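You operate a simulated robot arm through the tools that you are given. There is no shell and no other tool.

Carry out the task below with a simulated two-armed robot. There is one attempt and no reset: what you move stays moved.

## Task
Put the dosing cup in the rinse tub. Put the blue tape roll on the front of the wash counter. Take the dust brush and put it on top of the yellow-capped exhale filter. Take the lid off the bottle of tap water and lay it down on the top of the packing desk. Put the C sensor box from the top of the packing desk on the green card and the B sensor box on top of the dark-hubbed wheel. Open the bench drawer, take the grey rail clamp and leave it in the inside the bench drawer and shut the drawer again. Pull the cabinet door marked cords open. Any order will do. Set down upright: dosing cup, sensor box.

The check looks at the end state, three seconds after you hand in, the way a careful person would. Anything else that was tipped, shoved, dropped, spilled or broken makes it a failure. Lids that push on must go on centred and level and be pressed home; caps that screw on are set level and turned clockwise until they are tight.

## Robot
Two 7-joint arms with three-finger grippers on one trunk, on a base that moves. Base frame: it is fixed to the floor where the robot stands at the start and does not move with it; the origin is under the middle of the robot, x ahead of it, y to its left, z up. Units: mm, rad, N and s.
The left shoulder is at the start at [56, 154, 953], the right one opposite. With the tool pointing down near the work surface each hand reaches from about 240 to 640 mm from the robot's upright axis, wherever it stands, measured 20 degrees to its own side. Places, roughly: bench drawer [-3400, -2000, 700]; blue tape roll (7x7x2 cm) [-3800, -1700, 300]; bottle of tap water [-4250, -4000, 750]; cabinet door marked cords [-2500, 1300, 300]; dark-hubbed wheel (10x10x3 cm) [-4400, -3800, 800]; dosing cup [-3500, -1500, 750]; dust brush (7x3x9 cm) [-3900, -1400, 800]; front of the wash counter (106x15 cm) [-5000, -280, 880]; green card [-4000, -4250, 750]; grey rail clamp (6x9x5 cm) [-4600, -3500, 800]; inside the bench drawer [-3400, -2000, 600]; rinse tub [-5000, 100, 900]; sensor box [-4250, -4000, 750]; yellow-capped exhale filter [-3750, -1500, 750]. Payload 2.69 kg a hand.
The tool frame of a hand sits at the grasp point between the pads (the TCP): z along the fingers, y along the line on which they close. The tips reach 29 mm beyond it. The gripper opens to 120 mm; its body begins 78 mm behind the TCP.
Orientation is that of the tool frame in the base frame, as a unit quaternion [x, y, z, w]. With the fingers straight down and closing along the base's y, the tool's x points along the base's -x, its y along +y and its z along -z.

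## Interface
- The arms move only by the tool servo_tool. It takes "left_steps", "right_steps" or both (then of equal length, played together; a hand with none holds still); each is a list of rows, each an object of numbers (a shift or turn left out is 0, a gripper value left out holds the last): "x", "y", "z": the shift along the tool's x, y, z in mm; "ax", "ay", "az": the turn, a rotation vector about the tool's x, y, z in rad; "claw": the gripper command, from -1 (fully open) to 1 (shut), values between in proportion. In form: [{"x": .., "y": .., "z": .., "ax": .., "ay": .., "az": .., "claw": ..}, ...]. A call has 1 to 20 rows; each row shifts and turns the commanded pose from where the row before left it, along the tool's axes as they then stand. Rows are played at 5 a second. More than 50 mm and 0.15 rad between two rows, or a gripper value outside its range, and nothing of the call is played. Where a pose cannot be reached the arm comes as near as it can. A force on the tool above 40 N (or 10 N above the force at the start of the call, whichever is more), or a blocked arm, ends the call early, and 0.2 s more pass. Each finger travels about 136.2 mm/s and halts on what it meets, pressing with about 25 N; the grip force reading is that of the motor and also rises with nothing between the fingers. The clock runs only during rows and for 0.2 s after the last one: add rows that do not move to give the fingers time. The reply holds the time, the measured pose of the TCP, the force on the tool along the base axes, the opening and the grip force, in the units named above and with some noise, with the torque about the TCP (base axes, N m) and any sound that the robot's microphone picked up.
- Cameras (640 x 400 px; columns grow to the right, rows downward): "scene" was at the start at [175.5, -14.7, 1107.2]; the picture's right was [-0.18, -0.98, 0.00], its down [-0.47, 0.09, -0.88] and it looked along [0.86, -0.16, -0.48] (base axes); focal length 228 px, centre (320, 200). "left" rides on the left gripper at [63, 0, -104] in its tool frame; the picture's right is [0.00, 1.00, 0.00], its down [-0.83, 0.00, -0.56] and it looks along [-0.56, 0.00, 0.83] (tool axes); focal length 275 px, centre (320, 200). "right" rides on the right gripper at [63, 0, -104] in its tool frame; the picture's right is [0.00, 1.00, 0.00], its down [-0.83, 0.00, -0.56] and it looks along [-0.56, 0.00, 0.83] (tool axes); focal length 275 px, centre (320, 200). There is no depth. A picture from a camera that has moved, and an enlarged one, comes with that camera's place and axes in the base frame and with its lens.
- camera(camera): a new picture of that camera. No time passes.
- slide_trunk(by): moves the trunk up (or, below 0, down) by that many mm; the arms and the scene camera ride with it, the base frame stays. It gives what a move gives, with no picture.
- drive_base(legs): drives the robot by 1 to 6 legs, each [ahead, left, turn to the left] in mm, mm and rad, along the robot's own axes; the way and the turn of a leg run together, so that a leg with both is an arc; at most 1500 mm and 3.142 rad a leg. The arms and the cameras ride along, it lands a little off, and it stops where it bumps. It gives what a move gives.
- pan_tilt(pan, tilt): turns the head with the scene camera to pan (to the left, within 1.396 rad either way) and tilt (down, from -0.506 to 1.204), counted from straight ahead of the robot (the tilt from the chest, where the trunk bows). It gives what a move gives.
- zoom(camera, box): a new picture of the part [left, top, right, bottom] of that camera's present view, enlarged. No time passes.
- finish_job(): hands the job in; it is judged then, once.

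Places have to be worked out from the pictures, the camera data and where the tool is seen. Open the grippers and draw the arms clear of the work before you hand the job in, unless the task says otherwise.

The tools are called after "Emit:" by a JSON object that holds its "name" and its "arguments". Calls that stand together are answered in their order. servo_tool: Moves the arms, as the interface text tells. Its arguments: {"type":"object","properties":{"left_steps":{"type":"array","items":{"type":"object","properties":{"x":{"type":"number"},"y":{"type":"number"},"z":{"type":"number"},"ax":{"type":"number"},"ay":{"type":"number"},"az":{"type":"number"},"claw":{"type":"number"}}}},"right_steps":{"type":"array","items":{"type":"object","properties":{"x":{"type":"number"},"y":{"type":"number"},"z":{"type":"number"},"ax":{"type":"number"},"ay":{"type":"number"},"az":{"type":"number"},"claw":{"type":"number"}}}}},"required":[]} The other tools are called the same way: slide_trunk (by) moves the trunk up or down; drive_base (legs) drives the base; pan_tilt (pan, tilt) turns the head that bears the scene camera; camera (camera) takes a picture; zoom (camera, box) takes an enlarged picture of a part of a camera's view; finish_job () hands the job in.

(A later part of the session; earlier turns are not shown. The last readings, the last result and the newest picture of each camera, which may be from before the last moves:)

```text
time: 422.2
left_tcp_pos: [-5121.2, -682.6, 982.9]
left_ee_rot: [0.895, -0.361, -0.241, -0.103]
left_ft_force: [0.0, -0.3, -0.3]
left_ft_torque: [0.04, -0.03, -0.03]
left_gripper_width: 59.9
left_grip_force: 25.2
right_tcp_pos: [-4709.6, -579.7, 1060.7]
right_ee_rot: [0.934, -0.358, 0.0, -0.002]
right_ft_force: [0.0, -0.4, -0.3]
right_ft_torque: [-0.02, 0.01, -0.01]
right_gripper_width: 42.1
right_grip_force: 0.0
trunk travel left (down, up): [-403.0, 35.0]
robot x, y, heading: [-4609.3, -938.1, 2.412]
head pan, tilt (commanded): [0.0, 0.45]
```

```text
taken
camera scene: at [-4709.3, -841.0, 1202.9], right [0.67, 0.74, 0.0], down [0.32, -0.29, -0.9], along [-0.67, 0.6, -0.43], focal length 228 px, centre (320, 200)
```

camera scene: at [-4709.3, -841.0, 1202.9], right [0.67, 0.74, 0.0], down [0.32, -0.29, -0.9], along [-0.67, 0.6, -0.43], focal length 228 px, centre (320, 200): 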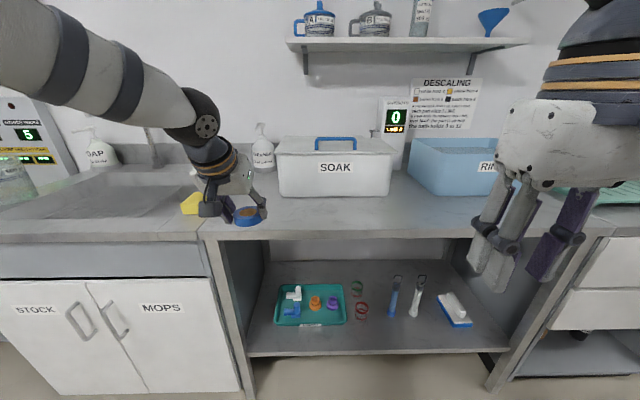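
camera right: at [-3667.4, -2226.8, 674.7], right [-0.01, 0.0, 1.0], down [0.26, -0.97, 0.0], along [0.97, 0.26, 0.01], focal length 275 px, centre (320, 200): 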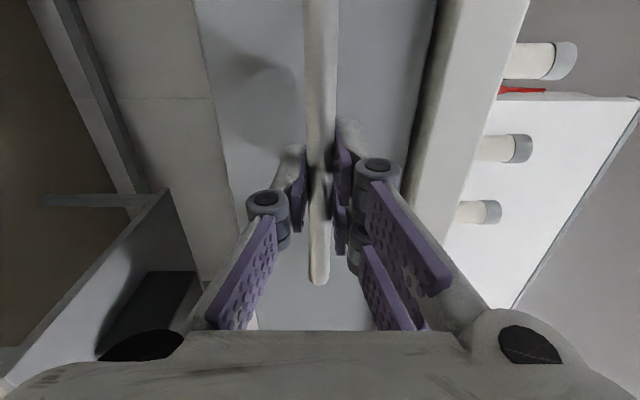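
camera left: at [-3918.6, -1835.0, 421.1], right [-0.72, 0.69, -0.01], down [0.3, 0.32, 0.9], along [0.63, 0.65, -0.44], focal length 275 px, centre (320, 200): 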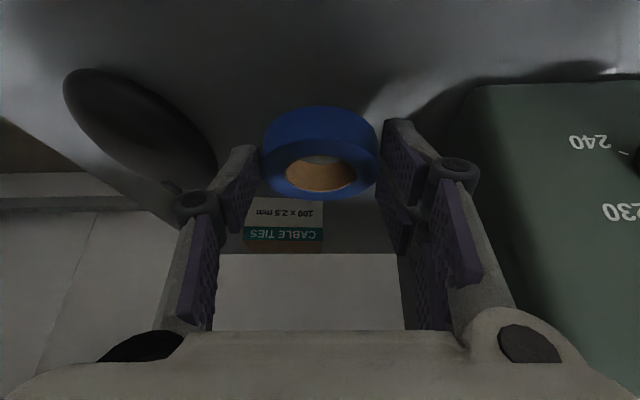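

I zoom on the counter front to see its free strip.

Emit:
{"name": "zoom", "arguments": {"camera": "scene", "box": [160, 130, 480, 290]}}

Emit:
{"name": "camera", "arguments": {"camera": "left"}}

```text
2.00 times, centred on (320, 210) of scene
camera zoom: at [-4709.3, -841.0, 1202.9], right [0.67, 0.74, 0.0], down [0.32, -0.29, -0.9], along [-0.67, 0.6, -0.43], focal length 455 px, centre (320, 180)
```

zoom: 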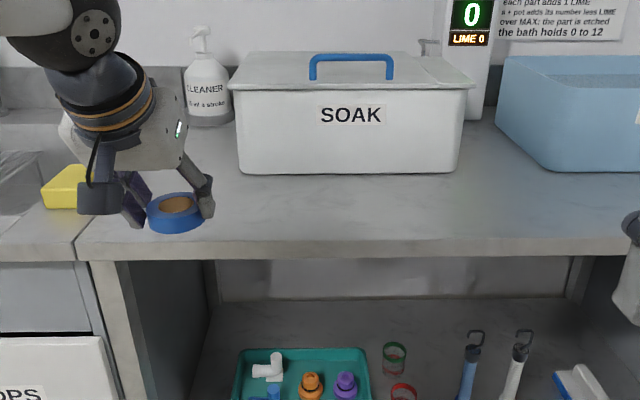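

```text
taken
camera left: at [-5045.5, -757.9, 1040.4], right [-0.7, -0.71, -0.01], down [-0.32, 0.3, 0.9], along [-0.64, 0.63, -0.44], focal length 275 px, centre (320, 200)
```

left: 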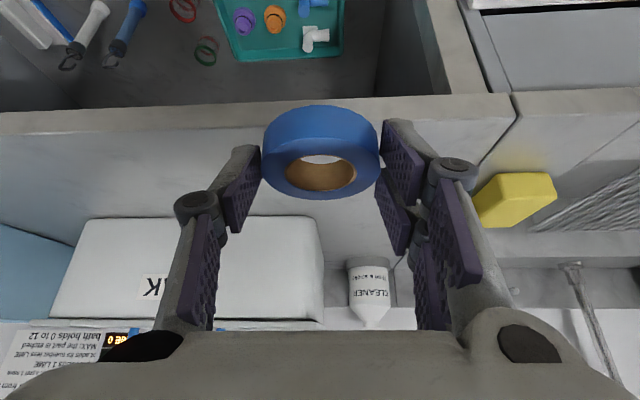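

I shift right 100 and ahead 105 so the tape is above the front strip, clear of the sponge and joint.

Emit:
{"name": "drive_base", "arguments": {"legs": [[0, -100, 0], [105, 0, 0]]}}

Emit:
{"name": "camera", "arguments": {"camera": "left"}}

Emit:
{"name": "camera", "arguments": {"camera": "scene"}}

```text
time: 424.4
left_tcp_pos: [-5133.4, -538.1, 982.6]
left_ee_rot: [0.895, -0.361, -0.24, -0.102]
left_ft_force: [0.4, -0.6, -0.4]
left_ft_torque: [-0.04, -0.03, 0.01]
left_gripper_width: 60.2
left_grip_force: 25.1
right_tcp_pos: [-4721.9, -437.3, 1059.3]
right_ee_rot: [0.934, -0.357, 0.0, -0.002]
right_ft_force: [0.0, 1.4, 0.1]
right_ft_torque: [-0.01, -0.02, -0.03]
right_gripper_width: 41.7
right_grip_force: 0.0
trunk travel left (down, up): [-403.0, 35.0]
robot x, y, heading: [-4620.5, -790.9, 2.412]
head pan, tilt (commanded): [0.0, 0.45]
```

```text
taken
camera left: at [-5057.2, -614.0, 1040.0], right [-0.7, -0.71, -0.01], down [-0.32, 0.3, 0.9], along [-0.64, 0.63, -0.44], focal length 275 px, centre (320, 200)
```

left: 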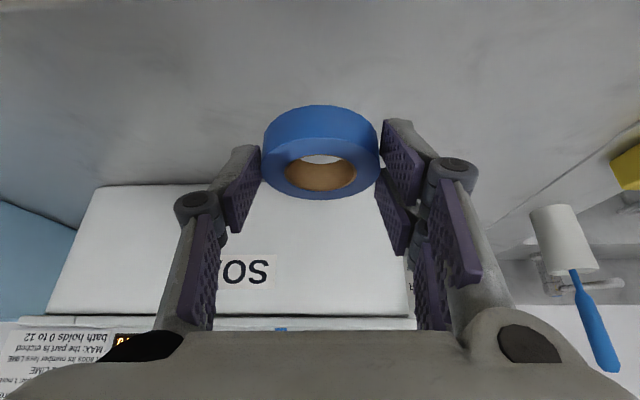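

```text
taken
camera scene: at [-4721.0, -696.7, 1202.8], right [0.67, 0.74, 0.0], down [0.32, -0.29, -0.9], along [-0.67, 0.6, -0.44], focal length 228 px, centre (320, 200)
```

scene: 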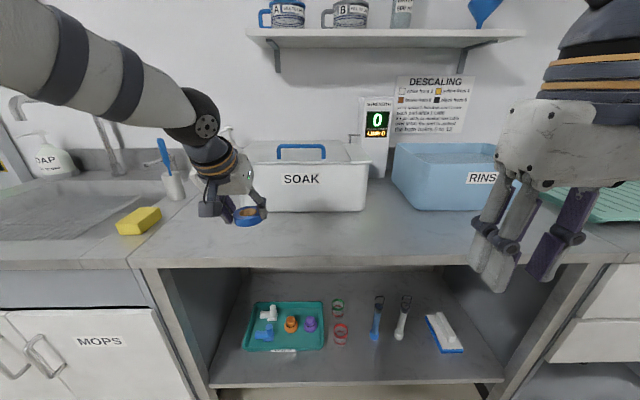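

The tape hangs above the free strip in front of SOAK (edge ≈506, tape ≈565 ahead). I lower 55 mm vertically and look.

Emit:
{"name": "servo_tool", "arguments": {"left_steps": [{"x": 10, "z": 24}, {"x": 12, "z": 22}, {"x": 5, "z": 9}, {}]}}

Emit:
{"name": "zoom", "arguments": {"camera": "scene", "box": [150, 140, 350, 290]}}

Emit:
{"name": "camera", "arguments": {"camera": "left"}}

```text
time: 425.4
left_tcp_pos: [-5135.8, -534.2, 922.3]
left_ee_rot: [0.894, -0.362, -0.241, -0.104]
left_ft_force: [0.3, -0.3, -0.7]
left_ft_torque: [-0.03, 0.01, 0.0]
left_gripper_width: 59.6
left_grip_force: 25.0
right_tcp_pos: [-4720.3, -437.2, 1062.0]
right_ee_rot: [0.934, -0.358, 0.0, -0.003]
right_ft_force: [-0.3, -0.4, 0.6]
right_ft_torque: [0.0, 0.01, -0.03]
right_gripper_width: 42.0
right_grip_force: 0.2
trunk travel left (down, up): [-403.0, 35.0]
robot x, y, heading: [-4617.7, -791.2, 2.409]
head pan, tilt (commanded): [0.0, 0.45]
```

```text
2.67 times, centred on (250, 215) of scene
camera zoom: at [-4720.4, -697.3, 1202.9], right [0.67, 0.74, 0.0], down [0.32, -0.29, -0.9], along [-0.67, 0.6, -0.44], focal length 607 px, centre (507, 160)
```

zoom: 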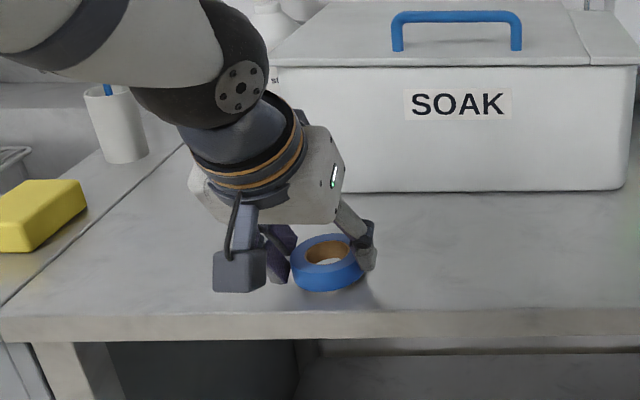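

```text
taken
camera left: at [-5059.4, -610.4, 979.3], right [-0.7, -0.71, -0.01], down [-0.32, 0.3, 0.9], along [-0.64, 0.63, -0.44], focal length 275 px, centre (320, 200)
```

left: 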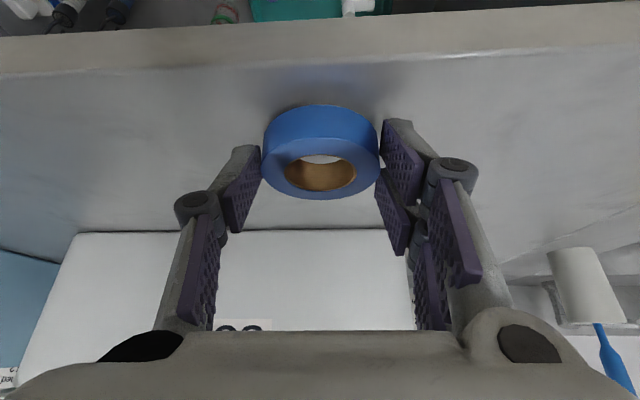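

The tape is near the surface, well inside the strip. I lower in small steps to contact.

Emit:
{"name": "servo_tool", "arguments": {"left_steps": [{"x": 2.5, "z": 4.3}, {}, {}]}}

Emit:
{"name": "servo_tool", "arguments": {"left_steps": [{"x": 2, "z": 3.5}, {}, {}]}}

Emit:
{"name": "servo_tool", "arguments": {"left_steps": [{"x": 1.5, "z": 2.6}, {}, {}]}}

```text
time: 426.2
left_tcp_pos: [-5137.0, -534.3, 917.0]
left_ee_rot: [0.895, -0.362, -0.241, -0.104]
left_ft_force: [-0.5, 0.0, -0.3]
left_ft_torque: [0.0, 0.0, 0.0]
left_gripper_width: 59.8
left_grip_force: 24.8
right_tcp_pos: [-4722.7, -437.2, 1060.2]
right_ee_rot: [0.934, -0.357, -0.001, -0.002]
right_ft_force: [-0.3, 0.2, -0.1]
right_ft_torque: [0.02, -0.02, -0.05]
right_gripper_width: 42.1
right_grip_force: 0.0
trunk travel left (down, up): [-403.0, 35.0]
robot x, y, heading: [-4619.8, -788.1, 2.41]
head pan, tilt (commanded): [0.0, 0.45]
```

```text
time: 427.0
left_tcp_pos: [-5137.9, -534.1, 915.2]
left_ee_rot: [0.894, -0.361, -0.244, -0.104]
left_ft_force: [-2.6, -0.5, 14.2]
left_ft_torque: [-0.25, 0.38, -0.04]
left_gripper_width: 59.9
left_grip_force: 25.0
right_tcp_pos: [-4720.8, -437.3, 1060.9]
right_ee_rot: [0.934, -0.358, -0.001, -0.002]
right_ft_force: [0.2, -0.4, 0.3]
right_ft_torque: [-0.03, 0.03, -0.01]
right_gripper_width: 42.1
right_grip_force: 0.1
trunk travel left (down, up): [-403.0, 35.0]
robot x, y, heading: [-4619.7, -786.9, 2.411]
head pan, tilt (commanded): [0.0, 0.45]
```

```text
time: 427.8
left_tcp_pos: [-5136.0, -534.1, 915.5]
left_ee_rot: [0.894, -0.36, -0.245, -0.105]
left_ft_force: [-5.7, -0.3, 37.4]
left_ft_torque: [-0.95, 0.78, 0.0]
left_gripper_width: 59.8
left_grip_force: 25.0
right_tcp_pos: [-4719.5, -437.9, 1061.9]
right_ee_rot: [0.934, -0.357, -0.002, -0.002]
right_ft_force: [0.1, 0.8, -0.6]
right_ft_torque: [0.01, 0.0, -0.01]
right_gripper_width: 41.9
right_grip_force: 0.0
trunk travel left (down, up): [-403.0, 35.0]
robot x, y, heading: [-4617.6, -790.9, 2.41]
head pan, tilt (commanded): [0.0, 0.45]
```

Contact. I ease up 3 mm, open and rise straight up.

Emit:
{"name": "servo_tool", "arguments": {"left_steps": [{"x": -1.5, "z": -2.6}, {}, {"claw": -0.1}, {"claw": -0.4}, {}, {"x": -12, "z": -21}, {"x": -22, "z": -38}, {"x": -22, "z": -38}, {"x": -22, "z": -38}, {}]}}

Emit:
{"name": "camera", "arguments": {"camera": "left"}}

Emit:
{"name": "zoom", "arguments": {"camera": "scene", "box": [150, 140, 350, 290]}}

```text
time: 430.0
left_tcp_pos: [-5136.8, -535.0, 1069.2]
left_ee_rot: [0.895, -0.362, -0.241, -0.104]
left_ft_force: [-1.0, -0.1, -0.2]
left_ft_torque: [-0.03, -0.07, 0.03]
left_gripper_width: 83.9
left_grip_force: 0.2
right_tcp_pos: [-4721.0, -435.7, 1060.2]
right_ee_rot: [0.934, -0.357, 0.001, -0.002]
right_ft_force: [-0.7, -0.3, -0.3]
right_ft_torque: [0.01, 0.01, 0.04]
right_gripper_width: 42.0
right_grip_force: 0.0
trunk travel left (down, up): [-403.0, 35.0]
robot x, y, heading: [-4621.8, -785.7, 2.405]
head pan, tilt (commanded): [0.0, 0.45]
```

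```text
taken
camera left: at [-5060.5, -611.3, 1126.9], right [-0.7, -0.71, -0.01], down [-0.32, 0.3, 0.9], along [-0.64, 0.63, -0.44], focal length 275 px, centre (320, 200)
```

left: 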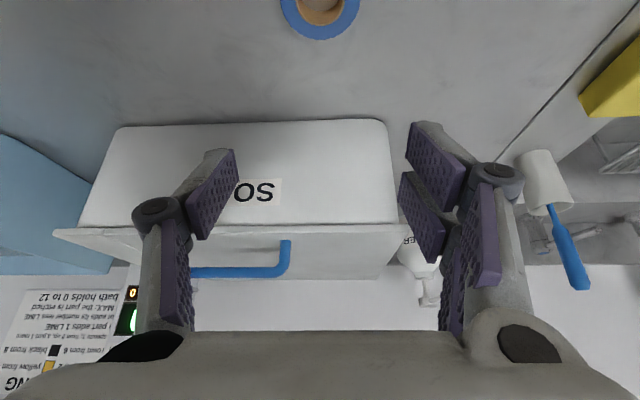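

```text
2.67 times, centred on (250, 215) of scene
camera zoom: at [-4720.3, -697.0, 1202.8], right [0.67, 0.74, 0.0], down [0.32, -0.29, -0.9], along [-0.67, 0.6, -0.44], focal length 607 px, centre (507, 160)
```

zoom: 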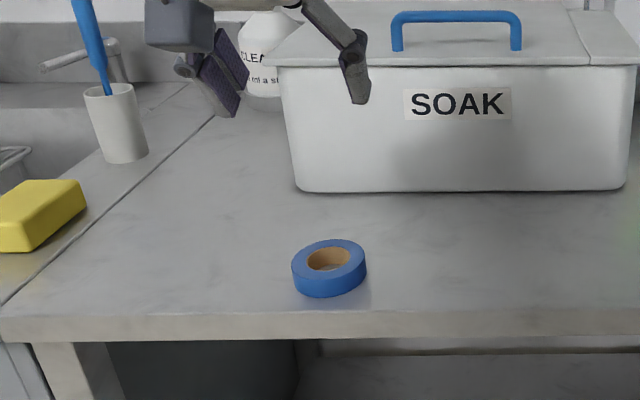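

The tape roll lies on the front of the wash counter. I back off, square the left hand, and go round to the other (rear) side of the bench.

Emit:
{"name": "drive_base", "arguments": {"legs": [[-150, 0, 0]]}}

Emit:
{"name": "servo_tool", "arguments": {"left_steps": [{"ay": 0.13, "x": 30}, {"ay": 0.13, "x": 30}, {"ay": 0.13, "x": 30}, {"ay": 0.135, "x": 30}, {"claw": -1}, {}]}}

Emit:
{"name": "drive_base", "arguments": {"legs": [[0, -1400, 0]]}}

Emit:
{"name": "camera", "arguments": {"camera": "scene"}}

```text
time: 431.3
left_tcp_pos: [-5026.6, -635.7, 1070.2]
left_ee_rot: [0.895, -0.361, -0.241, -0.104]
left_ft_force: [0.4, 0.7, -0.3]
left_ft_torque: [0.02, 0.01, -0.02]
left_gripper_width: 84.1
left_grip_force: 0.0
right_tcp_pos: [-4610.8, -537.6, 1060.6]
right_ee_rot: [0.934, -0.357, -0.001, -0.002]
right_ft_force: [-0.2, 0.3, -0.7]
right_ft_torque: [0.03, 0.01, -0.03]
right_gripper_width: 42.0
right_grip_force: 0.0
trunk travel left (down, up): [-403.0, 35.0]
robot x, y, heading: [-4509.0, -887.0, 2.415]
head pan, tilt (commanded): [0.0, 0.45]
```

```text
time: 432.7
left_tcp_pos: [-4945.0, -712.0, 1029.0]
left_ee_rot: [0.927, -0.375, 0.0, -0.006]
left_ft_force: [-0.4, -0.7, -0.2]
left_ft_torque: [0.01, 0.02, 0.0]
left_gripper_width: 119.8
left_grip_force: 0.0
right_tcp_pos: [-4610.7, -536.4, 1060.7]
right_ee_rot: [0.934, -0.357, 0.0, -0.002]
right_ft_force: [0.4, -0.5, -0.4]
right_ft_torque: [0.03, 0.0, 0.01]
right_gripper_width: 42.2
right_grip_force: 0.1
trunk travel left (down, up): [-403.0, 35.0]
robot x, y, heading: [-4511.5, -888.5, 2.408]
head pan, tilt (commanded): [0.0, 0.45]
```

```text
time: 443.6
left_tcp_pos: [-4017.4, 328.4, 1030.4]
left_ee_rot: [0.928, -0.373, 0.0, -0.006]
left_ft_force: [-0.8, 0.3, -0.4]
left_ft_torque: [0.0, -0.01, 0.02]
left_gripper_width: 120.2
left_grip_force: 0.1
right_tcp_pos: [-3684.4, 506.1, 1060.6]
right_ee_rot: [0.935, -0.354, -0.001, -0.002]
right_ft_force: [-0.5, 0.2, 0.0]
right_ft_torque: [-0.03, -0.04, 0.01]
right_gripper_width: 42.0
right_grip_force: 0.2
trunk travel left (down, up): [-403.0, 35.0]
robot x, y, heading: [-3581.9, 153.0, 2.411]
head pan, tilt (commanded): [0.0, 0.45]
```

```text
taken
camera scene: at [-3681.7, 245.7, 1202.9], right [0.66, 0.75, 0.0], down [0.33, -0.29, -0.9], along [-0.67, 0.6, -0.44], focal length 228 px, centre (320, 200)
```

scene: 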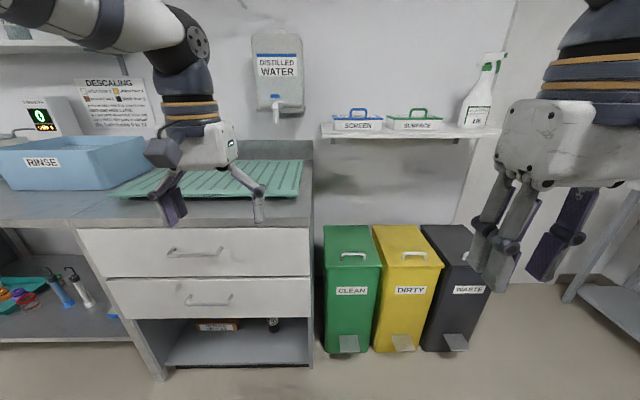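

I turn to face the rear side of the bench and shift left into the alcove in front of it.

Emit:
{"name": "drive_base", "arguments": {"legs": [[0, 0, 1.58], [0, 1070, 0]]}}

Emit:
{"name": "pan_tilt", "arguments": {"pan": 0.0, "tilt": 0.4}}

Emit:
{"name": "camera", "arguments": {"camera": "scene"}}

```text
time: 451.1
left_tcp_pos: [-3509.8, -491.0, 1030.2]
left_ee_rot: [0.922, 0.388, -0.009, -0.009]
left_ft_force: [-1.1, 1.6, 0.8]
left_ft_torque: [-0.07, -0.12, -0.04]
left_gripper_width: 119.9
left_grip_force: 0.0
right_tcp_pos: [-3684.1, -165.7, 1061.0]
right_ee_rot: [0.91, 0.415, -0.002, -0.001]
right_ft_force: [0.1, -0.4, 0.1]
right_ft_torque: [0.04, -0.01, 0.0]
right_gripper_width: 41.8
right_grip_force: 0.2
trunk travel left (down, up): [-403.0, 35.0]
robot x, y, heading: [-3336.8, -59.2, -2.284]
head pan, tilt (commanded): [0.0, 0.45]
stopped in leg 2: the force on the tool passed its limit at 66 N (the readings are from after the stop); the commanded pose is now the measured one
```

```text
time: 451.7
left_tcp_pos: [-3509.9, -491.8, 1030.7]
left_ee_rot: [0.922, 0.388, -0.009, -0.009]
left_ft_force: [-1.8, 0.2, 1.0]
left_ft_torque: [-0.09, -0.13, -0.04]
left_gripper_width: 120.0
left_grip_force: 0.0
right_tcp_pos: [-3685.3, -166.7, 1061.9]
right_ee_rot: [0.909, 0.416, -0.001, -0.001]
right_ft_force: [0.1, 0.5, 0.3]
right_ft_torque: [-0.03, -0.01, -0.01]
right_gripper_width: 41.7
right_grip_force: 0.1
trunk travel left (down, up): [-403.0, 35.0]
robot x, y, heading: [-3334.0, -57.0, -2.287]
head pan, tilt (commanded): [0.0, 0.4]
```

```text
taken
camera scene: at [-3423.3, -158.8, 1207.6], right [-0.76, 0.66, 0.0], down [0.26, 0.29, -0.92], along [-0.6, -0.7, -0.39], focal length 228 px, centre (320, 200)
```

scene: 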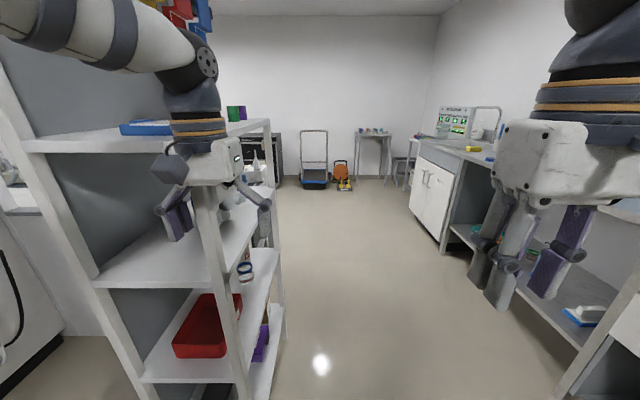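

The left hand touched the rack's post. I move back right at once and look at the rack.

Emit:
{"name": "drive_base", "arguments": {"legs": [[0, -120, 0], [-350, 0, 0]]}}

Emit:
{"name": "camera", "arguments": {"camera": "scene"}}

Emit:
{"name": "camera", "arguments": {"camera": "left"}}

```text
time: 455.2
left_tcp_pos: [-3370.0, -145.8, 1029.7]
left_ee_rot: [0.922, 0.388, -0.008, -0.009]
left_ft_force: [-1.1, -0.1, 0.1]
left_ft_torque: [0.0, -0.01, -0.03]
left_gripper_width: 120.1
left_grip_force: 0.0
right_tcp_pos: [-3544.9, 177.1, 1061.4]
right_ee_rot: [0.909, 0.417, -0.001, -0.001]
right_ft_force: [0.7, 0.8, 0.1]
right_ft_torque: [-0.02, 0.02, 0.02]
right_gripper_width: 42.2
right_grip_force: 0.0
trunk travel left (down, up): [-403.0, 35.0]
robot x, y, heading: [-3194.8, 288.3, -2.288]
head pan, tilt (commanded): [0.0, 0.4]
```

```text
taken
camera scene: at [-3283.9, 185.2, 1207.7], right [-0.76, 0.65, 0.0], down [0.25, 0.29, -0.92], along [-0.6, -0.7, -0.39], focal length 228 px, centre (320, 200)
```

scene: 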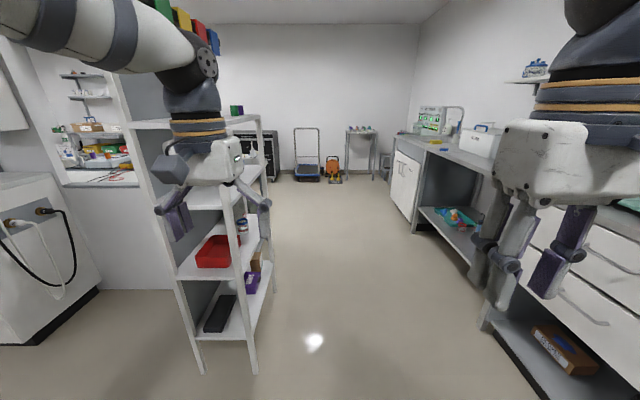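

```text
taken
camera left: at [-3323.4, -103.7, 1133.5], right [0.71, -0.7, -0.02], down [-0.57, -0.6, 0.56], along [-0.41, -0.39, -0.83], focal length 275 px, centre (320, 200)
```

left: 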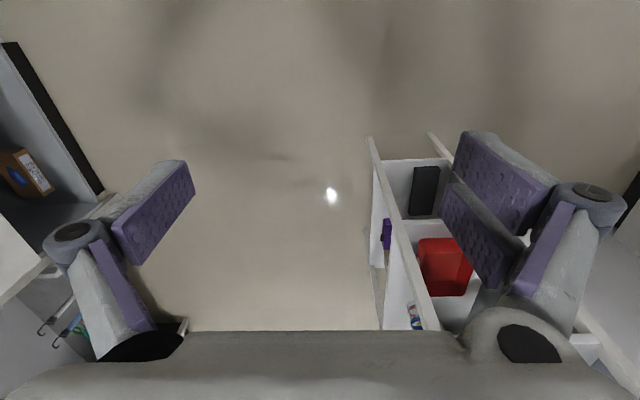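

The rack and its contents look undisturbed. Now from farther back I shift left into line with the bench alcove.

Emit:
{"name": "drive_base", "arguments": {"legs": [[0, 870, 0]]}}

Emit:
{"name": "camera", "arguments": {"camera": "scene"}}

```text
time: 462.2
left_tcp_pos: [-2717.1, -714.7, 1029.7]
left_ee_rot: [0.921, 0.388, -0.007, -0.009]
left_ft_force: [0.2, -0.1, -0.6]
left_ft_torque: [0.01, 0.02, -0.03]
left_gripper_width: 120.2
left_grip_force: 0.0
right_tcp_pos: [-2892.8, -388.5, 1061.7]
right_ee_rot: [0.91, 0.415, -0.001, -0.001]
right_ft_force: [0.1, 1.0, -0.1]
right_ft_torque: [0.0, 0.03, -0.03]
right_gripper_width: 41.9
right_grip_force: 0.0
trunk travel left (down, up): [-403.0, 35.0]
robot x, y, heading: [-2542.0, -282.4, -2.284]
head pan, tilt (commanded): [0.0, 0.4]
```

```text
taken
camera scene: at [-2631.1, -381.6, 1207.6], right [-0.75, 0.66, 0.0], down [0.26, 0.29, -0.92], along [-0.6, -0.7, -0.39], focal length 228 px, centre (320, 200)
```

scene: 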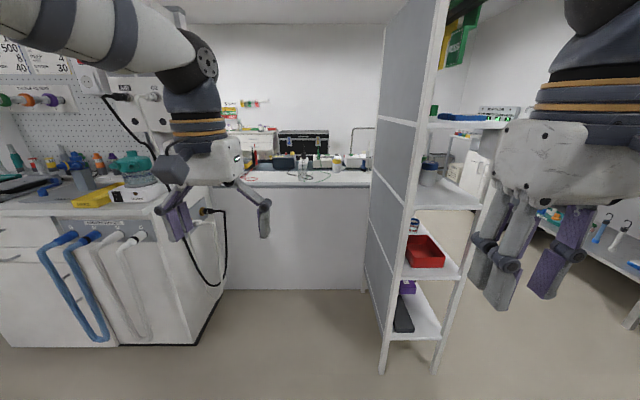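

I am in line with the alcove. I zoom on the bench's rear edge to find the cup, filter and brush from this side.

Emit:
{"name": "zoom", "arguments": {"camera": "scene", "box": [225, 110, 385, 200]}}

```text
4.00 times, centred on (305, 155) of scene
camera zoom: at [-2631.1, -381.6, 1207.6], right [-0.75, 0.66, 0.0], down [0.26, 0.29, -0.92], along [-0.6, -0.7, -0.39], focal length 911 px, centre (380, 380)
```

zoom: 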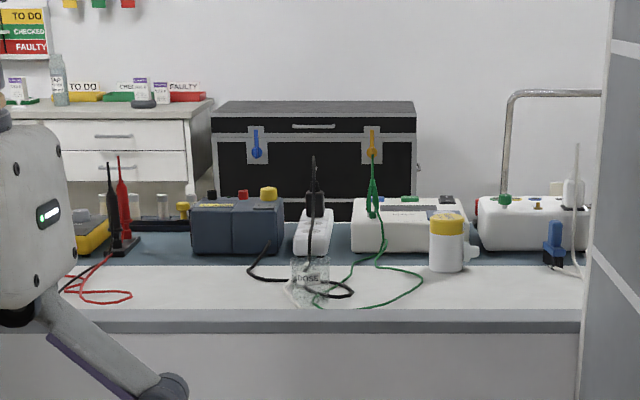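

From here: cup ≈ (-3428,-1482), filter ≈ (-3719,-1470), and the blue dust brush stands at ≈ (-3871,-1355) (better reached from the other side). The alcove is narrow, so I turn 0.7 rad to the right so that both elbows clear, and line up for the cup with the left hand.

Emit:
{"name": "drive_base", "arguments": {"legs": [[0, 0, -0.71], [-189, 225, 0]]}}

Emit:
{"name": "pan_tilt", "arguments": {"pan": 0.6, "tilt": 0.4}}

Emit:
{"name": "camera", "arguments": {"camera": "scene"}}

```text
time: 466.4
left_tcp_pos: [-2742.2, -689.2, 1030.7]
left_ee_rot: [0.999, 0.04, -0.004, -0.011]
left_ft_force: [1.1, -0.8, -1.3]
left_ft_torque: [-0.01, -0.03, 0.0]
left_gripper_width: 120.1
left_grip_force: 0.0
right_tcp_pos: [-2660.6, -331.3, 1061.1]
right_ee_rot: [0.997, 0.072, -0.001, -0.002]
right_ft_force: [1.2, 0.4, -0.5]
right_ft_torque: [-0.02, -0.01, -0.02]
right_gripper_width: 42.2
right_grip_force: 0.1
trunk travel left (down, up): [-403.0, 35.0]
robot x, y, heading: [-2326.2, -475.7, -3.004]
head pan, tilt (commanded): [0.0, 0.4]
```

```text
time: 467.4
left_tcp_pos: [-2742.8, -690.0, 1029.4]
left_ee_rot: [0.999, 0.039, -0.004, -0.011]
left_ft_force: [0.3, 0.3, -0.1]
left_ft_torque: [0.02, -0.04, 0.01]
left_gripper_width: 119.9
left_grip_force: 0.1
right_tcp_pos: [-2660.4, -331.4, 1061.1]
right_ee_rot: [0.998, 0.07, -0.001, -0.002]
right_ft_force: [-0.2, -0.2, 0.3]
right_ft_torque: [-0.01, -0.01, 0.0]
right_gripper_width: 41.9
right_grip_force: 0.1
trunk travel left (down, up): [-403.0, 35.0]
robot x, y, heading: [-2321.7, -478.5, -3.005]
head pan, tilt (commanded): [0.6, 0.4]
```

```text
taken
camera scene: at [-2437.3, -545.4, 1207.6], right [-0.67, 0.74, 0.0], down [0.29, 0.26, -0.92], along [-0.68, -0.62, -0.39], focal length 228 px, centre (320, 200)
```

scene: 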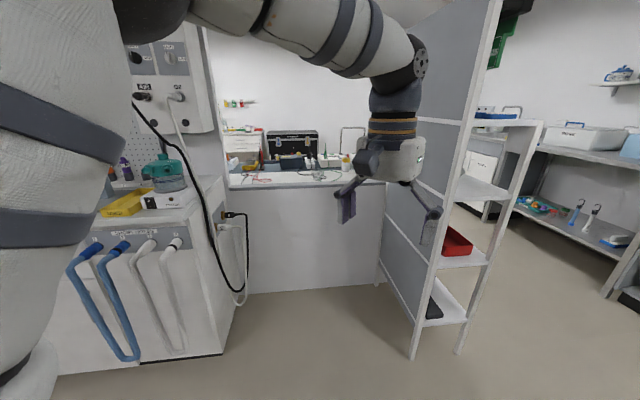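

Aligned at W≈88 with the heading turned. I drive in along the alcove's axis in two stages, checking.

Emit:
{"name": "drive_base", "arguments": {"legs": [[469, 405, 0]]}}

Emit:
{"name": "camera", "arguments": {"camera": "scene"}}

Emit:
{"name": "pan_tilt", "arguments": {"pan": -0.9, "tilt": 0.3}}

Emit:
{"name": "camera", "arguments": {"camera": "scene"}}

```text
time: 471.1
left_tcp_pos: [-3153.1, -1157.3, 1029.8]
left_ee_rot: [0.999, 0.041, -0.004, -0.012]
left_ft_force: [0.9, 0.5, 0.0]
left_ft_torque: [-0.01, -0.01, 0.02]
left_gripper_width: 120.0
left_grip_force: 0.1
right_tcp_pos: [-3073.2, -796.6, 1061.5]
right_ee_rot: [0.997, 0.071, -0.001, -0.001]
right_ft_force: [-0.5, -0.1, -0.6]
right_ft_torque: [0.07, 0.0, -0.03]
right_gripper_width: 42.0
right_grip_force: 0.1
trunk travel left (down, up): [-403.0, 35.0]
robot x, y, heading: [-2739.2, -944.5, -2.995]
head pan, tilt (commanded): [0.6, 0.4]
```

```text
taken
camera scene: at [-2849.1, -1011.5, 1207.6], right [-0.68, 0.74, 0.0], down [0.29, 0.26, -0.92], along [-0.68, -0.62, -0.39], focal length 228 px, centre (320, 200)
```

scene: 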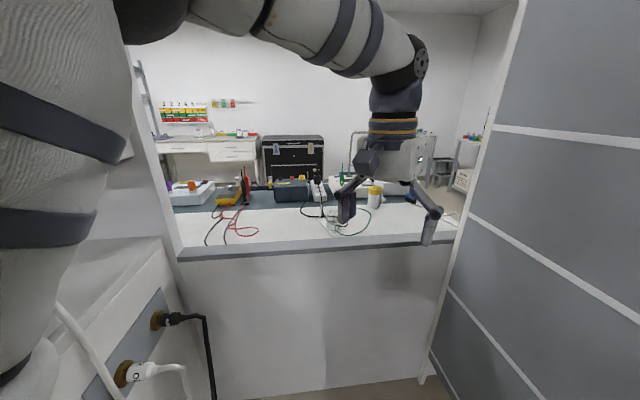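

```text
time: 472.7
left_tcp_pos: [-3153.0, -1156.2, 1030.1]
left_ee_rot: [0.999, 0.04, -0.005, -0.011]
left_ft_force: [-1.0, 0.1, 0.7]
left_ft_torque: [-0.01, 0.02, 0.01]
left_gripper_width: 119.8
left_grip_force: 0.1
right_tcp_pos: [-3073.3, -795.6, 1061.2]
right_ee_rot: [0.997, 0.071, -0.001, -0.002]
right_ft_force: [0.8, -0.3, -0.3]
right_ft_torque: [-0.03, 0.02, 0.0]
right_gripper_width: 41.9
right_grip_force: 0.0
trunk travel left (down, up): [-403.0, 35.0]
robot x, y, heading: [-2738.7, -944.7, -3.006]
head pan, tilt (commanded): [-0.901, 0.3]
```

```text
taken
camera scene: at [-2848.4, -884.5, 1216.8], right [0.69, 0.73, 0.0], down [0.21, -0.2, -0.96], along [-0.69, 0.66, -0.3], focal length 228 px, centre (320, 200)
```

scene: 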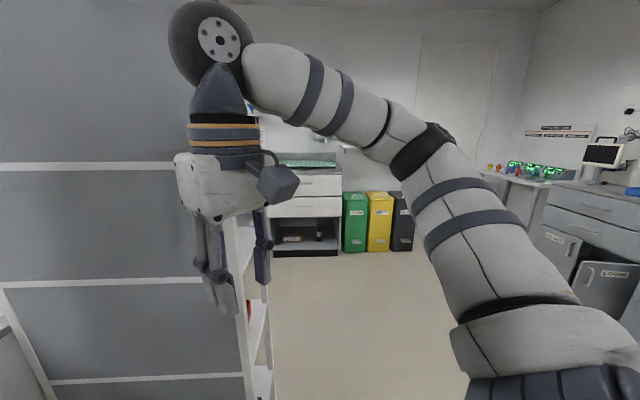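

Both sides are clear. I go in another 320 mm.

Emit:
{"name": "drive_base", "arguments": {"legs": [[242, 209, 0]]}}

Emit:
{"name": "pan_tilt", "arguments": {"pan": 0.5, "tilt": 0.6}}

Emit:
{"name": "camera", "arguments": {"camera": "scene"}}

Emit:
{"name": "camera", "arguments": {"camera": "left"}}

```text
time: 474.9
left_tcp_pos: [-3365.8, -1397.8, 1029.7]
left_ee_rot: [0.999, 0.041, -0.005, -0.01]
left_ft_force: [0.4, 0.9, 0.3]
left_ft_torque: [0.0, -0.03, -0.01]
left_gripper_width: 120.2
left_grip_force: 0.1
right_tcp_pos: [-3285.5, -1036.4, 1061.6]
right_ee_rot: [0.997, 0.071, -0.002, -0.002]
right_ft_force: [-0.3, 0.1, 0.2]
right_ft_torque: [0.01, -0.03, 0.01]
right_gripper_width: 42.4
right_grip_force: 0.0
trunk travel left (down, up): [-403.0, 35.0]
robot x, y, heading: [-2950.6, -1184.9, -2.999]
head pan, tilt (commanded): [-0.901, 0.3]
```

```text
time: 476.4
left_tcp_pos: [-3364.7, -1395.7, 1028.8]
left_ee_rot: [0.999, 0.041, -0.005, -0.012]
left_ft_force: [0.4, -1.2, 0.7]
left_ft_torque: [-0.01, 0.03, 0.01]
left_gripper_width: 120.0
left_grip_force: 0.1
right_tcp_pos: [-3284.5, -1037.0, 1060.2]
right_ee_rot: [0.997, 0.071, 0.0, -0.002]
right_ft_force: [0.4, 0.6, -0.1]
right_ft_torque: [0.0, -0.01, 0.0]
right_gripper_width: 42.0
right_grip_force: 0.1
trunk travel left (down, up): [-403.0, 35.0]
robot x, y, heading: [-2946.3, -1185.2, -2.997]
head pan, tilt (commanded): [0.499, 0.6]
```

```text
taken
camera scene: at [-3062.6, -1240.8, 1189.4], right [-0.6, 0.8, 0.0], down [0.45, 0.34, -0.83], along [-0.66, -0.49, -0.56], focal length 228 px, centre (320, 200)
```

scene: 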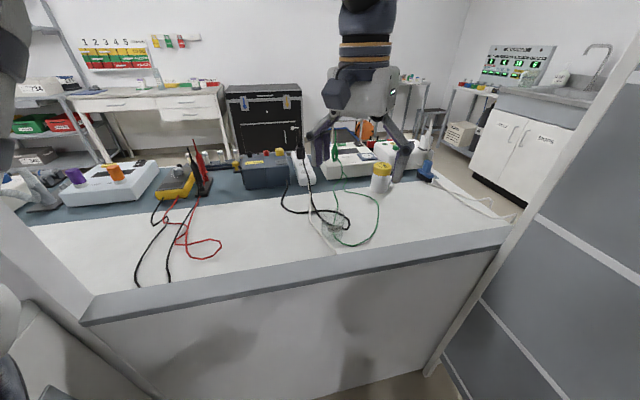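

```text
taken
camera left: at [-3300.7, -1393.8, 1133.4], right [0.08, -1.0, -0.02], down [-0.82, -0.08, 0.56], along [-0.56, -0.03, -0.83], focal length 275 px, centre (320, 200)
```

left: 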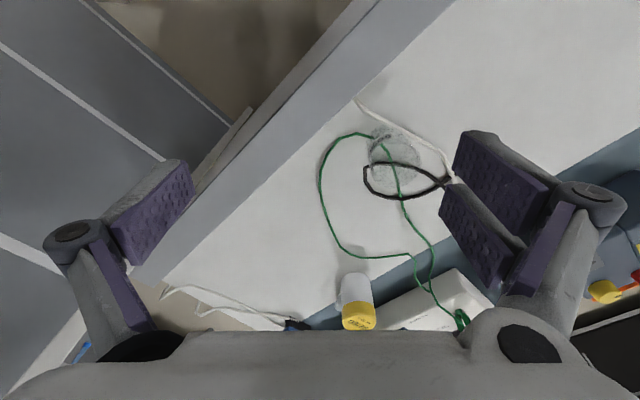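

The clear cup is in view at left-camera px (395,160), with cables near it. I zoom in on both views.

Emit:
{"name": "zoom", "arguments": {"camera": "left", "box": [320, 90, 480, 220]}}

Emit:
{"name": "zoom", "arguments": {"camera": "scene", "box": [270, 150, 410, 260]}}

```text
3.08 times, centred on (400, 155) of left
camera zoom: at [-3300.7, -1393.8, 1133.4], right [0.08, -1.0, -0.02], down [-0.82, -0.08, 0.56], along [-0.56, -0.03, -0.83], focal length 847 px, centre (74, 338)
```

zoom: 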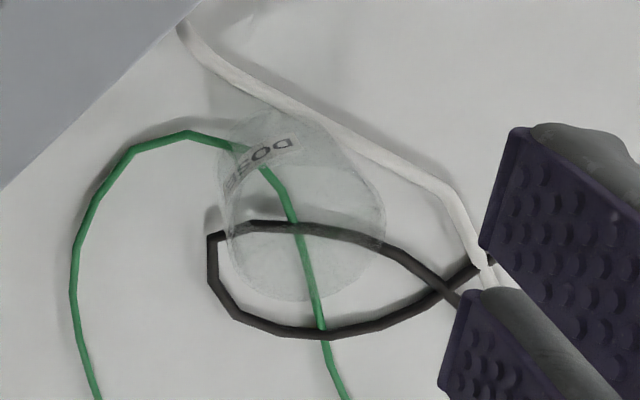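

```text
3.64 times, centred on (340, 205) of scene
camera zoom: at [-3062.6, -1240.8, 1189.4], right [-0.6, 0.8, 0.0], down [0.45, 0.34, -0.83], along [-0.66, -0.49, -0.56], focal length 828 px, centre (247, 182)
```

zoom: 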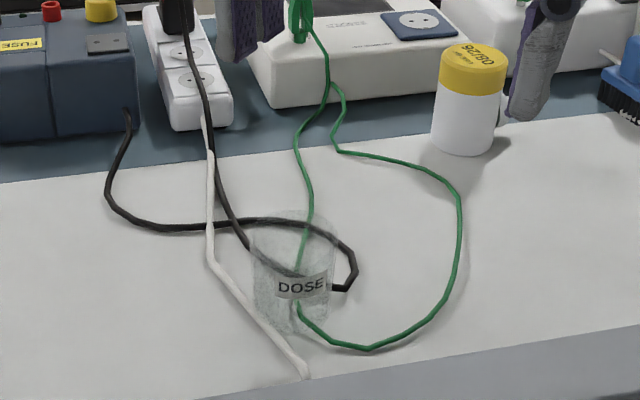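

Cup rim centre ≈ (-3436,-1483), rim z≈846, Ø≈58. I move the left hand over it and check.

Emit:
{"name": "servo_tool", "arguments": {"left_steps": [{"x": -26, "y": 27, "claw": -0.5}, {"x": -26, "y": 27}, {"x": -26, "y": 27}, {"z": 40}, {"z": 40}, {}]}}

Emit:
{"name": "camera", "arguments": {"camera": "left"}}

Emit:
{"name": "camera", "arguments": {"camera": "scene"}}

```text
time: 477.8
left_tcp_pos: [-3436.4, -1483.1, 948.7]
left_ee_rot: [0.999, 0.041, -0.005, -0.01]
left_ft_force: [-0.1, 0.6, -0.1]
left_ft_torque: [0.01, 0.0, -0.02]
left_gripper_width: 90.1
left_grip_force: 0.2
right_tcp_pos: [-3284.9, -1035.3, 1061.1]
right_ee_rot: [0.997, 0.072, -0.001, -0.001]
right_ft_force: [-0.2, 0.1, 0.0]
right_ft_torque: [0.02, 0.04, 0.02]
right_gripper_width: 41.8
right_grip_force: 0.1
trunk travel left (down, up): [-403.0, 35.0]
robot x, y, heading: [-2948.9, -1187.0, -3.004]
head pan, tilt (commanded): [0.499, 0.6]
```

```text
taken
camera left: at [-3372.6, -1480.2, 1052.0], right [0.08, -1.0, -0.02], down [-0.82, -0.08, 0.56], along [-0.56, -0.03, -0.83], focal length 275 px, centre (320, 200)
```

left: 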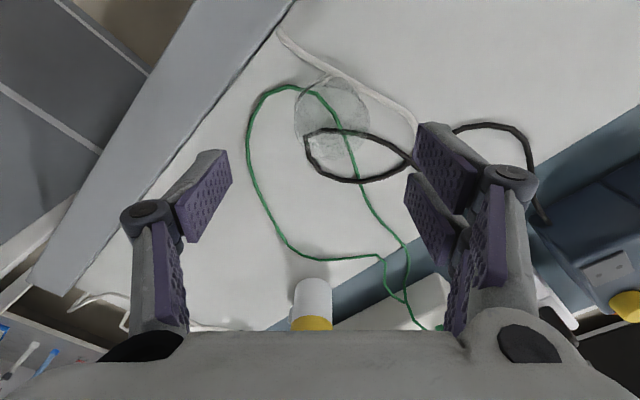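

```text
taken
camera scene: at [-3062.2, -1240.8, 1189.5], right [-0.6, 0.8, 0.0], down [0.45, 0.34, -0.83], along [-0.66, -0.49, -0.56], focal length 228 px, centre (320, 200)
```

scene: 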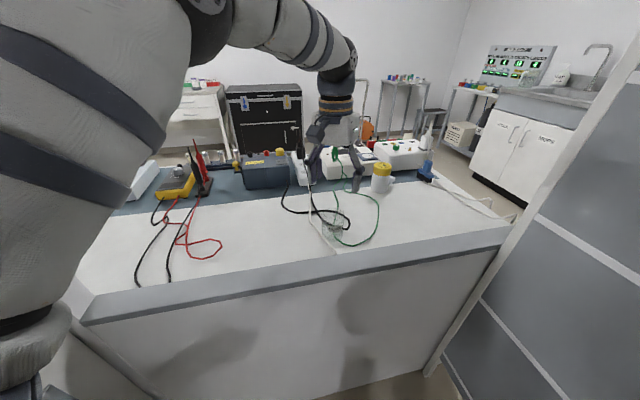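

Emit:
{"name": "zoom", "arguments": {"camera": "left", "box": [270, 60, 400, 180]}}

```text
3.33 times, centred on (335, 120) of left
camera zoom: at [-3372.6, -1480.2, 1052.0], right [0.08, -1.0, -0.02], down [-0.82, -0.08, 0.56], along [-0.56, -0.03, -0.83], focal length 918 px, centre (270, 467)
```

zoom: 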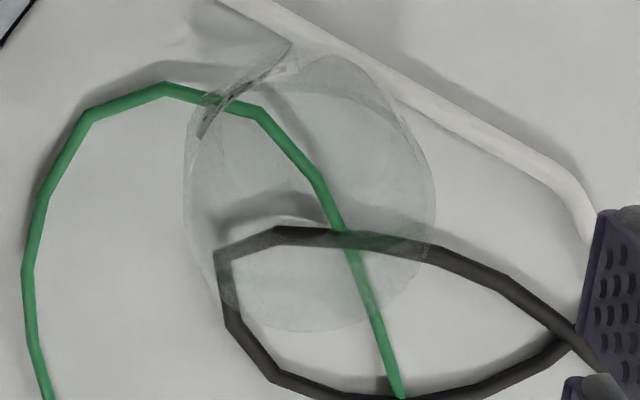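

The rim is ~9.5 mm left and ~7.5 mm ahead of the tool axis. I correct and lower to z≈890, then check.

Emit:
{"name": "servo_tool", "arguments": {"left_steps": [{"x": -7.5, "y": 9.5}, {"z": 30}, {"z": 28}, {}]}}

Emit:
{"name": "camera", "arguments": {"camera": "left"}}

```text
time: 478.8
left_tcp_pos: [-3442.9, -1491.3, 890.1]
left_ee_rot: [0.999, 0.041, -0.004, -0.011]
left_ft_force: [0.2, 0.0, 0.3]
left_ft_torque: [0.0, -0.03, 0.0]
left_gripper_width: 89.9
left_grip_force: 0.0
right_tcp_pos: [-3284.8, -1035.5, 1061.3]
right_ee_rot: [0.997, 0.071, -0.001, -0.002]
right_ft_force: [-0.3, -0.5, -1.1]
right_ft_torque: [0.01, 0.03, 0.03]
right_gripper_width: 41.9
right_grip_force: 0.0
trunk travel left (down, up): [-403.0, 35.0]
robot x, y, heading: [-2950.5, -1185.2, -2.999]
head pan, tilt (commanded): [0.499, 0.6]
```

```text
taken
camera left: at [-3379.7, -1488.6, 994.2], right [0.08, -1.0, -0.02], down [-0.82, -0.08, 0.56], along [-0.56, -0.03, -0.83], focal length 275 px, centre (320, 200)
```

left: 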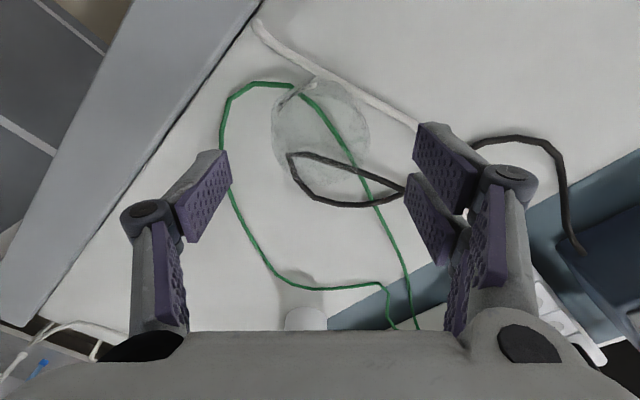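

Nearly centred. I make a small correction, descend to z≈832 and close gently.

Emit:
{"name": "servo_tool", "arguments": {"left_steps": [{"x": 3.5}, {"z": 30}, {"z": 28}, {}]}}

Emit:
{"name": "zoom", "arguments": {"camera": "left", "box": [160, 40, 480, 260]}}

```text
time: 479.8
left_tcp_pos: [-3439.7, -1489.2, 832.9]
left_ee_rot: [0.999, 0.041, -0.005, -0.01]
left_ft_force: [-0.7, 0.1, -0.6]
left_ft_torque: [0.02, -0.01, -0.01]
left_gripper_width: 90.4
left_grip_force: 0.1
right_tcp_pos: [-3283.4, -1034.9, 1060.7]
right_ee_rot: [0.997, 0.071, 0.0, -0.002]
right_ft_force: [0.3, 0.2, -0.1]
right_ft_torque: [0.0, -0.02, 0.02]
right_gripper_width: 42.3
right_grip_force: 0.0
trunk travel left (down, up): [-403.0, 35.0]
robot x, y, heading: [-2949.2, -1184.0, -2.999]
head pan, tilt (commanded): [0.499, 0.6]
```

```text
1.82 times, centred on (320, 150) of left
camera zoom: at [-3376.0, -1486.4, 936.2], right [0.08, -1.0, -0.02], down [-0.82, -0.08, 0.56], along [-0.56, -0.03, -0.83], focal length 500 px, centre (320, 291)
```

zoom: 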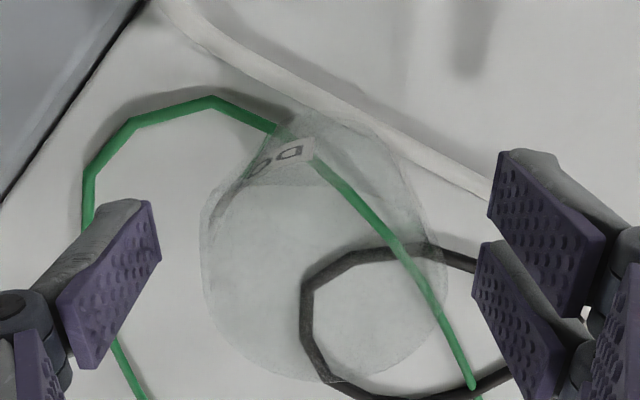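

The cup is between the fingers. I close slowly.

Emit:
{"name": "servo_tool", "arguments": {"left_steps": [{"x": 4}, {"claw": -0.2}, {"claw": 0.0}, {"claw": 0.1}, {"claw": 0.2}, {}, {}]}}

Emit:
{"name": "camera", "arguments": {"camera": "left"}}

```text
time: 481.4
left_tcp_pos: [-3437.0, -1487.7, 832.4]
left_ee_rot: [0.999, 0.041, -0.004, -0.011]
left_ft_force: [-0.1, 0.8, 2.1]
left_ft_torque: [-0.05, 0.0, 0.02]
left_gripper_width: 57.7
left_grip_force: 24.7
right_tcp_pos: [-3284.3, -1035.2, 1060.0]
right_ee_rot: [0.997, 0.071, -0.001, -0.002]
right_ft_force: [0.5, 0.7, 0.4]
right_ft_torque: [0.01, 0.02, -0.01]
right_gripper_width: 41.9
right_grip_force: 0.0
trunk travel left (down, up): [-403.0, 35.0]
robot x, y, heading: [-2952.6, -1180.7, -2.997]
head pan, tilt (commanded): [0.499, 0.6]
```

```text
taken
camera left: at [-3372.1, -1486.1, 936.5], right [0.08, -1.0, -0.02], down [-0.82, -0.08, 0.56], along [-0.56, -0.03, -0.83], focal length 275 px, centre (320, 200)
```

left: 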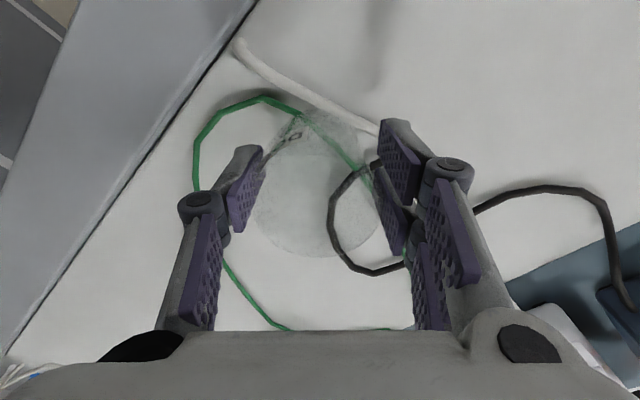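

The cup is gripped (57.7 mm). I lift it straight up.

Emit:
{"name": "servo_tool", "arguments": {"left_steps": [{"z": -10}, {"z": -20}, {"z": -40}, {"z": -40}, {"z": -40}, {"z": -30}, {}]}}

Emit:
{"name": "camera", "arguments": {"camera": "left"}}

Emit:
{"name": "zoom", "arguments": {"camera": "scene", "box": [240, 80, 420, 260]}}

```text
time: 483.0
left_tcp_pos: [-3435.2, -1491.8, 1012.7]
left_ee_rot: [0.999, 0.041, -0.005, -0.011]
left_ft_force: [1.0, 0.2, -0.8]
left_ft_torque: [-0.02, 0.0, 0.02]
left_gripper_width: 57.5
left_grip_force: 25.1
right_tcp_pos: [-3285.4, -1036.2, 1060.6]
right_ee_rot: [0.997, 0.071, -0.001, -0.001]
right_ft_force: [-0.1, -0.2, -0.6]
right_ft_torque: [-0.01, 0.0, -0.03]
right_gripper_width: 42.2
right_grip_force: 0.0
trunk travel left (down, up): [-403.0, 35.0]
robot x, y, heading: [-2949.4, -1184.2, -2.998]
head pan, tilt (commanded): [0.499, 0.6]
```

```text
taken
camera left: at [-3371.6, -1489.1, 1116.0], right [0.08, -1.0, -0.02], down [-0.82, -0.08, 0.56], along [-0.56, -0.03, -0.83], focal length 275 px, centre (320, 200)
```

left: 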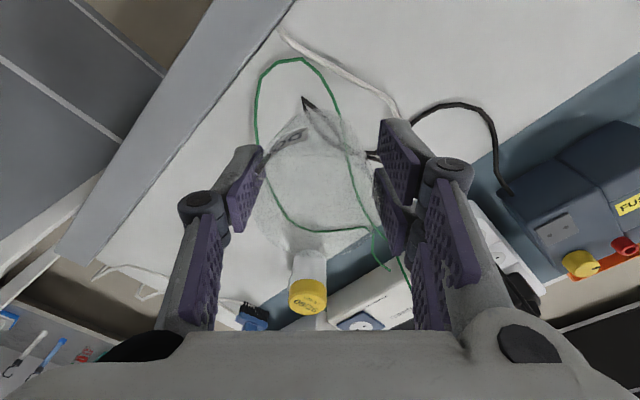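

```text
2.22 times, centred on (330, 170) of scene
camera zoom: at [-3062.7, -1241.0, 1189.3], right [-0.6, 0.8, 0.0], down [0.45, 0.34, -0.83], along [-0.66, -0.49, -0.56], focal length 506 px, centre (298, 267)
```

zoom: 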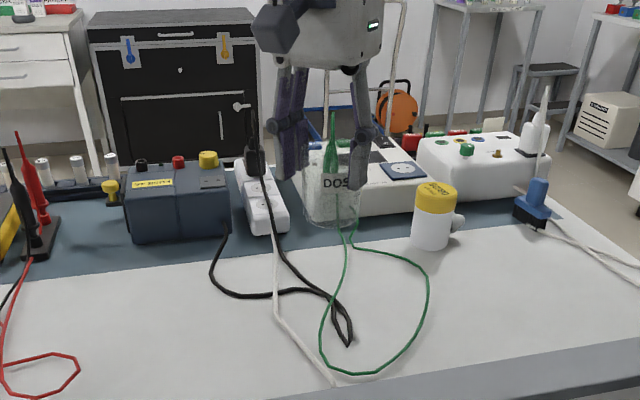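

The cup is up cleanly. I back out of the alcove the same way.

Emit:
{"name": "drive_base", "arguments": {"legs": [[-242, -209, 0], [-469, -405, 0], [0, 0, -0.865]]}}

Emit:
{"name": "pan_tilt", "arguments": {"pan": 0.0, "tilt": 0.4}}

Emit:
{"name": "camera", "arguments": {"camera": "scene"}}

```text
time: 490.8
left_tcp_pos: [-2884.3, -301.6, 1012.1]
left_ee_rot: [0.924, -0.381, 0.001, -0.011]
left_ft_force: [-0.5, 0.3, -0.4]
left_ft_torque: [0.03, 0.0, 0.0]
left_gripper_width: 56.9
left_grip_force: 25.1
right_tcp_pos: [-2441.8, -121.6, 1061.2]
right_ee_rot: [0.936, -0.353, 0.0, -0.002]
right_ft_force: [0.2, -0.4, 0.3]
right_ft_torque: [-0.02, 0.01, 0.0]
right_gripper_width: 42.0
right_grip_force: 0.1
trunk travel left (down, up): [-403.0, 35.0]
robot x, y, heading: [-2336.1, -473.0, 2.422]
head pan, tilt (commanded): [0.499, 0.6]
```

```text
time: 491.7
left_tcp_pos: [-2886.1, -302.9, 1011.4]
left_ee_rot: [0.924, -0.381, 0.0, -0.012]
left_ft_force: [0.6, -0.1, 0.4]
left_ft_torque: [-0.02, -0.02, -0.02]
left_gripper_width: 57.1
left_grip_force: 25.3
right_tcp_pos: [-2441.1, -121.7, 1060.4]
right_ee_rot: [0.936, -0.353, -0.001, -0.002]
right_ft_force: [-0.4, 0.5, -0.3]
right_ft_torque: [0.02, 0.03, -0.03]
right_gripper_width: 42.2
right_grip_force: 0.0
trunk travel left (down, up): [-403.0, 35.0]
robot x, y, heading: [-2333.5, -473.3, 2.421]
head pan, tilt (commanded): [0.0, 0.4]
```

```text
taken
camera scene: at [-2437.6, -381.7, 1207.6], right [0.66, 0.75, 0.0], down [0.29, -0.26, -0.92], along [-0.69, 0.61, -0.39], focal length 228 px, centre (320, 200)
```

scene: 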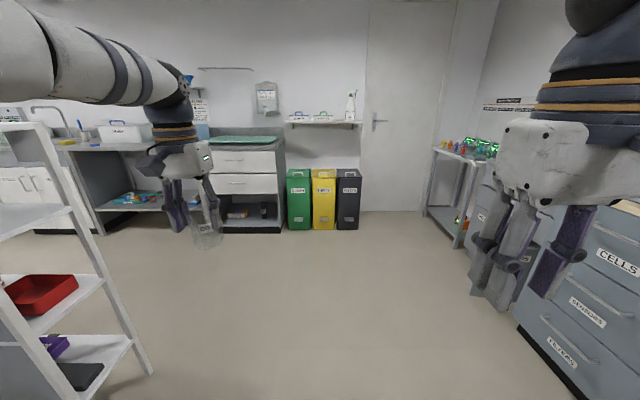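

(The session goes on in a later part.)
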